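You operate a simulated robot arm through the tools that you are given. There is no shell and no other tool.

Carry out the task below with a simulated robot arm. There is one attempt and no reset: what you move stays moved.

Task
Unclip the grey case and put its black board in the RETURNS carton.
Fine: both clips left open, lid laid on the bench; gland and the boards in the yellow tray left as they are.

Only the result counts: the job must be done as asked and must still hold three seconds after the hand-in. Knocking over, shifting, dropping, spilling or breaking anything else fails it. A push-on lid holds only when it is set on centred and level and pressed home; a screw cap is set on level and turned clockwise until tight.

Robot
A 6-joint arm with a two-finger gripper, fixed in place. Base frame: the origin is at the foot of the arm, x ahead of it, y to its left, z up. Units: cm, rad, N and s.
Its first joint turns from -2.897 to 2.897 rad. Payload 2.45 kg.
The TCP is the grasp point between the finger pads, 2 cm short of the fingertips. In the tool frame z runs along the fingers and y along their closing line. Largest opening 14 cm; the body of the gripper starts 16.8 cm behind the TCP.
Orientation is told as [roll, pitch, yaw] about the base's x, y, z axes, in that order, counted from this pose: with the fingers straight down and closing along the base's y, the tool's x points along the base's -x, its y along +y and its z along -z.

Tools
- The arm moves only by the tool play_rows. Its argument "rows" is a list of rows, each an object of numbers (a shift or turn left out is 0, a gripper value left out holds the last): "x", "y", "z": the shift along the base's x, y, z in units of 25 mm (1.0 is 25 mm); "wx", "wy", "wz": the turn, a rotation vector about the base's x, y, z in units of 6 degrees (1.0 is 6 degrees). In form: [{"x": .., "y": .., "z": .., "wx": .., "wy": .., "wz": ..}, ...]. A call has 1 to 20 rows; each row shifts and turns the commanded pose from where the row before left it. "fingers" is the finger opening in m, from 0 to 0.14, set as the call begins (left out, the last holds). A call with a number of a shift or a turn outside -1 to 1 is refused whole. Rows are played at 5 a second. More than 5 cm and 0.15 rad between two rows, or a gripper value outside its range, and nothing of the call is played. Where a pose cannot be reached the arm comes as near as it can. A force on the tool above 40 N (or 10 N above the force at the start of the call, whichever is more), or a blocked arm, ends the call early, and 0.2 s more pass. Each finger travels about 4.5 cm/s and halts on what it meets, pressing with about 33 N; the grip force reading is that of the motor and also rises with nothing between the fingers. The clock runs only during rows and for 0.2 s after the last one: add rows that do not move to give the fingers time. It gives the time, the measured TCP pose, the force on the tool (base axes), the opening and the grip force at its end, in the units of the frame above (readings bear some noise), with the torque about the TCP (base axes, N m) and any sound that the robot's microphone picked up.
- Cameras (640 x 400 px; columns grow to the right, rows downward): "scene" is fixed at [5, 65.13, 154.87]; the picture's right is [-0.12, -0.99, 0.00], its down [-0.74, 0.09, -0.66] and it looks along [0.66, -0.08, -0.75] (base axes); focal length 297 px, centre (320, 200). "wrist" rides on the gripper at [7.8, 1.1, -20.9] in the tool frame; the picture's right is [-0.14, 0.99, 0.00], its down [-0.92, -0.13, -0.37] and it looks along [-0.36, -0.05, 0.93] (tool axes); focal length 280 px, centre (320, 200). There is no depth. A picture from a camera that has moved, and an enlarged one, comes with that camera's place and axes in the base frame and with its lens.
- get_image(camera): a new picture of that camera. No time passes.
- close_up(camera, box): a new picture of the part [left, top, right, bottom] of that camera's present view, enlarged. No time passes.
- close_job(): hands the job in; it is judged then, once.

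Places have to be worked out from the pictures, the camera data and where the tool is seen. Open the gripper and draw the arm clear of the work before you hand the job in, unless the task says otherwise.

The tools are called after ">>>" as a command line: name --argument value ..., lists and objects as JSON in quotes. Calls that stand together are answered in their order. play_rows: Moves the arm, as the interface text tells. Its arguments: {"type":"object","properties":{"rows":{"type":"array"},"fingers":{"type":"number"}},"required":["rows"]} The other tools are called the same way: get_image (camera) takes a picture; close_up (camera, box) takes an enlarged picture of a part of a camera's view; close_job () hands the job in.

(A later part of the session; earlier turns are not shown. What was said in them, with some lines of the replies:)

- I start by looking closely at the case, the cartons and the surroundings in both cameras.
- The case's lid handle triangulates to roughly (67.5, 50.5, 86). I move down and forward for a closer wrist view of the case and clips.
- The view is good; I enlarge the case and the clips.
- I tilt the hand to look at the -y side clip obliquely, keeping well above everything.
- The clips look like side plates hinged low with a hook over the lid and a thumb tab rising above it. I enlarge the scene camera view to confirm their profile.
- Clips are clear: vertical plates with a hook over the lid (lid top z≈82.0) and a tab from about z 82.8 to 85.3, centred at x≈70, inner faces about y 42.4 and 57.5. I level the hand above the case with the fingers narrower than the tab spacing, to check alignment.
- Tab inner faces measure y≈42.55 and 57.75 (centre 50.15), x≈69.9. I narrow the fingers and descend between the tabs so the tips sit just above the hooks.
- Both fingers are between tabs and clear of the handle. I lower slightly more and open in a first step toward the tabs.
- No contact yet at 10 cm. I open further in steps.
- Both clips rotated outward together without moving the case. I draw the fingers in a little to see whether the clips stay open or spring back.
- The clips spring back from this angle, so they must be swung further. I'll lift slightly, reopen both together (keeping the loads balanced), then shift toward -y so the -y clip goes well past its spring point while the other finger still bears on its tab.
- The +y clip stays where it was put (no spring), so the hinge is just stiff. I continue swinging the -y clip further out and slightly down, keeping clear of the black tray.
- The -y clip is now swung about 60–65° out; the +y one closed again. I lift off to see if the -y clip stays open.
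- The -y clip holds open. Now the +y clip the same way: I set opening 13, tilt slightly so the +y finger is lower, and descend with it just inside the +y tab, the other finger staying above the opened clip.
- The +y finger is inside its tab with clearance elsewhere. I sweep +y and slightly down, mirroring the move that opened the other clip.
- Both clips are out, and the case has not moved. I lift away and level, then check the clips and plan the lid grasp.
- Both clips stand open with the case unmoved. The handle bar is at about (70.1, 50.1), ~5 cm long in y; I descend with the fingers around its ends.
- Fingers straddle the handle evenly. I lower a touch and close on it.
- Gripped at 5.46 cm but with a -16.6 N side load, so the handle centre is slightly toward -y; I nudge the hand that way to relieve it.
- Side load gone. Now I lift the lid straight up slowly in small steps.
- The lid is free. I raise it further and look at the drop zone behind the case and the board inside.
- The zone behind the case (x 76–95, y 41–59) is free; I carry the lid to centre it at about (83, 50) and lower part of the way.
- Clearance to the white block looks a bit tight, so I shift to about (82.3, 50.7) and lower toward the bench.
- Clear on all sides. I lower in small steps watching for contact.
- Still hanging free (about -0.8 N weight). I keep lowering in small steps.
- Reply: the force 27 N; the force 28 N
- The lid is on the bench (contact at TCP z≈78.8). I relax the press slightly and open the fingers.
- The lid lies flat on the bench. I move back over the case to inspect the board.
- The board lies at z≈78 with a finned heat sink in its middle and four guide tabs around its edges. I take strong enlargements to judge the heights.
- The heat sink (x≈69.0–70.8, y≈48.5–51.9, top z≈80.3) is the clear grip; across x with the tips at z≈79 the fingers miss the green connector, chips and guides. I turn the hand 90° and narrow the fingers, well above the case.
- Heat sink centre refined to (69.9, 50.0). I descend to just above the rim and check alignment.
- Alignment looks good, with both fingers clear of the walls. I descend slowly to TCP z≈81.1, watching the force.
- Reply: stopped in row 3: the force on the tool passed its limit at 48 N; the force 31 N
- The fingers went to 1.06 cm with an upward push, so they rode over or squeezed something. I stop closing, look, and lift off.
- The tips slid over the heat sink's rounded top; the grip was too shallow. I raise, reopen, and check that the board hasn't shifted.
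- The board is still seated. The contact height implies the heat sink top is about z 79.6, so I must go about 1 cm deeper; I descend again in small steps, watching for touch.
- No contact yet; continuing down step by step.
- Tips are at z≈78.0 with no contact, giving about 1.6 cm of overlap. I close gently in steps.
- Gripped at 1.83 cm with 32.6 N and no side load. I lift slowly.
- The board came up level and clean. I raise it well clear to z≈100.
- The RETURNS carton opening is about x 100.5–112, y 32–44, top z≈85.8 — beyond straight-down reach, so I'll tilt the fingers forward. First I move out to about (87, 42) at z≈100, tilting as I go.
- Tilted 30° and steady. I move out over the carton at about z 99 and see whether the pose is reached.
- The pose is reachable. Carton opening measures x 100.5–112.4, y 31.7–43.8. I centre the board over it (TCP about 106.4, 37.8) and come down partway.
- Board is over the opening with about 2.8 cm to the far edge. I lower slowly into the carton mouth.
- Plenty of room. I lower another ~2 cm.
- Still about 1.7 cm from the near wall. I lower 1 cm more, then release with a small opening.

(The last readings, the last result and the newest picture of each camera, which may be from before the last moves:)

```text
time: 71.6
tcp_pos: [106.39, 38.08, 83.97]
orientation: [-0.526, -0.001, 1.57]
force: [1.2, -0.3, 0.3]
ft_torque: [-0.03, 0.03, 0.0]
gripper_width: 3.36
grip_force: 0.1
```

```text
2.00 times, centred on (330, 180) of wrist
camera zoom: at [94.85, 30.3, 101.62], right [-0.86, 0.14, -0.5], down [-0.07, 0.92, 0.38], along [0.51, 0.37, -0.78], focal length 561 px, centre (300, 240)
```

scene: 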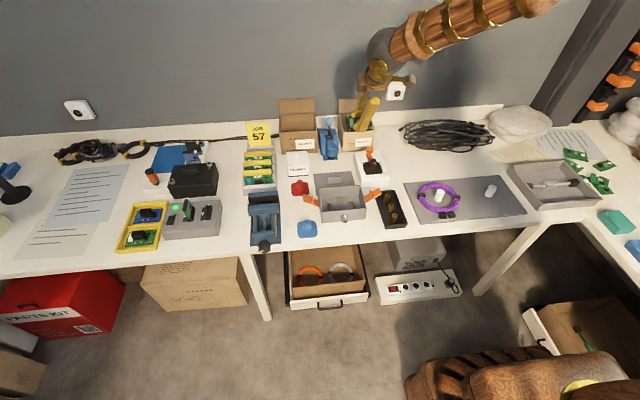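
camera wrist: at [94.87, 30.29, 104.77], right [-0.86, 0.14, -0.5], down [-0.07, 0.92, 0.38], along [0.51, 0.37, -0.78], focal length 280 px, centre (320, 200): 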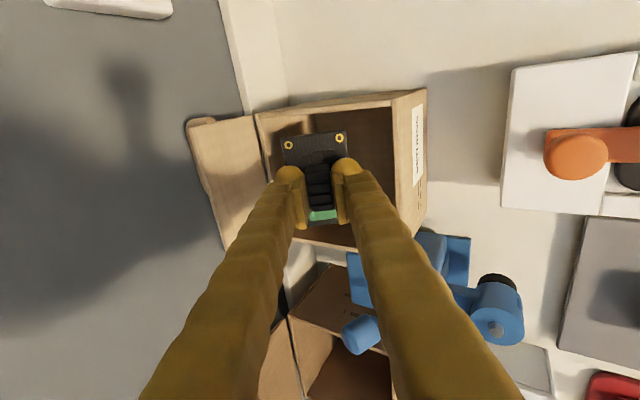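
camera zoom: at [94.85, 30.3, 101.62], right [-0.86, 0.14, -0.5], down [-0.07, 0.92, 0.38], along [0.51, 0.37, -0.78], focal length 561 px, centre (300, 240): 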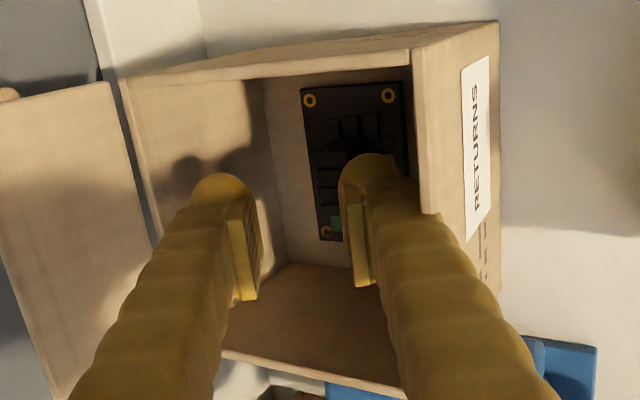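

The board lies flat on the carton floor. I lift straight up out of the carton.

>>> play_rows --rows '[{"z": 0.3}, {"z": 0.6}, {"z": 0.8}, {"z": 0.9}, {"z": 0.9}, {"z": 0.9}, {"z": 0.9}, {"z": 0.8}, {}]'

>>> close_up --camera "wrist" --box '[220, 60, 460, 260]'

>>> close_up --camera "scene" --box '[280, 80, 420, 220]'

```text
time: 73.6
tcp_pos: [106.41, 37.89, 99.31]
orientation: [-0.526, -0.002, 1.57]
force: [-0.1, 0.2, 0.0]
ft_torque: [0.0, -0.03, 0.0]
gripper_width: 3.4
grip_force: 0.0
```

```text
2.00 times, centred on (340, 160) of wrist
camera zoom: at [94.89, 30.2, 116.95], right [-0.86, 0.14, -0.5], down [-0.07, 0.92, 0.38], along [0.51, 0.37, -0.78], focal length 561 px, centre (280, 280)
```

zoom: 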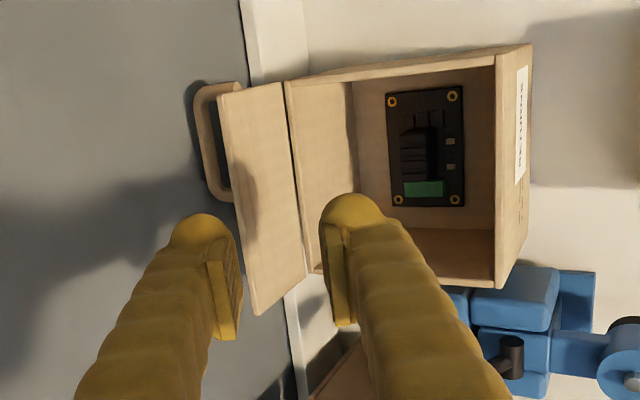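

```text
2.86 times, centred on (350, 150) of scene
camera zoom: at [5.0, 65.13, 154.87], right [-0.12, -0.99, 0.0], down [-0.74, 0.09, -0.66], along [0.66, -0.08, -0.75], focal length 849 px, centre (234, 343)
```

zoom: 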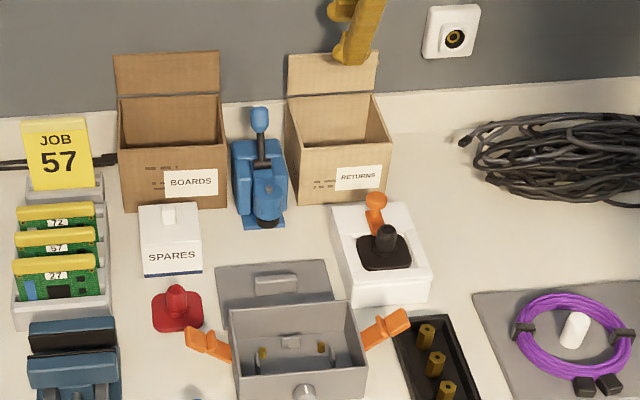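

The board lies flat in the RETURNS carton, the clips are open and the lid is on the bench. I back the arm off and up, level and open the gripper.

>>> play_rows --rows '[{"x": -0.8, "z": 0.5}, {"x": -1, "z": 0.6}, {"x": -1, "z": 0.6}, {"x": -1, "z": 0.6}, {"x": -1, "z": 0.6, "wy": 0.9}, {"x": -1, "z": 0.6, "wy": 0.9}, {"x": -1, "z": 0.6, "wy": 0.9}, {"x": -1, "z": 0.3, "wy": 0.9}, {"x": -1, "z": 0.3, "wy": 0.9}, {"x": -1, "wy": 0.5}, {"x": -1}, {"x": -1}, {"x": -1}, {"x": -1}, {"x": -1}, {}, {}]' --fingers 0.1

>>> get_image --camera "scene"

>>> close_up --camera "scene" --box '[280, 80, 420, 240]'

```text
time: 77.2
tcp_pos: [69.22, 38.03, 111.19]
orientation: [-0.003, -0.001, 1.573]
force: [-0.3, -0.5, 0.5]
ft_torque: [0.02, -0.02, -0.01]
gripper_width: 9.99
grip_force: 0.1
```

```text
taken
```

scene: 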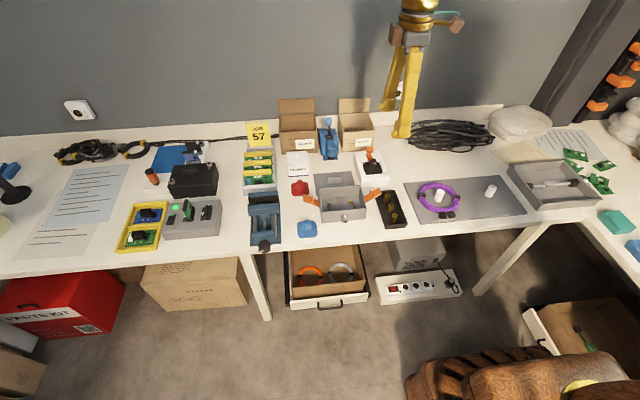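

```text
2.50 times, centred on (350, 160) of scene
camera zoom: at [5.0, 65.13, 154.87], right [-0.12, -0.99, 0.0], down [-0.74, 0.09, -0.66], along [0.66, -0.08, -0.75], focal length 743 px, centre (245, 300)
```

zoom: 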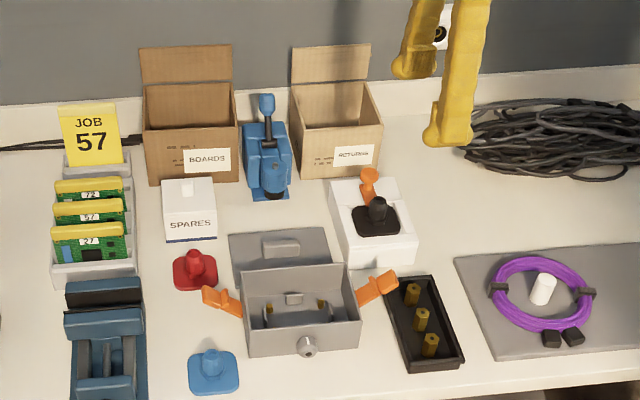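

Everything is in its place: the board is in RETURNS, the clips are open, the lid is flat on the bench, and the gland and yellow tray are untouched. The arm is clear and the gripper is open, so I hand in the job.

>>> close_job

```text
The job is handed in.
```

The job is handed in: the black board is lying flat in the RETURNS carton. I haven't been shown the judge's verdict.

- **Clips:** both are swung about 60° out and stayed there after the gripper let go.
- **Lid:** it is lying flat on the bench, just behind the case.
- **Everything else:** the case, the gland and the boards in the yellow tray look unmoved in the final pictures. The neighbouring items do too.

My first grip on the board was too shallow. The fingers slid over its heat sink and pressed down on it with about 48 N before the arm stopped. The board stayed seated and showed no visible damage, and the second, deeper grip lifted it out cleanly. I released it a few centimetres above the carton floor, because the fingers could not go lower without touching the near wall.
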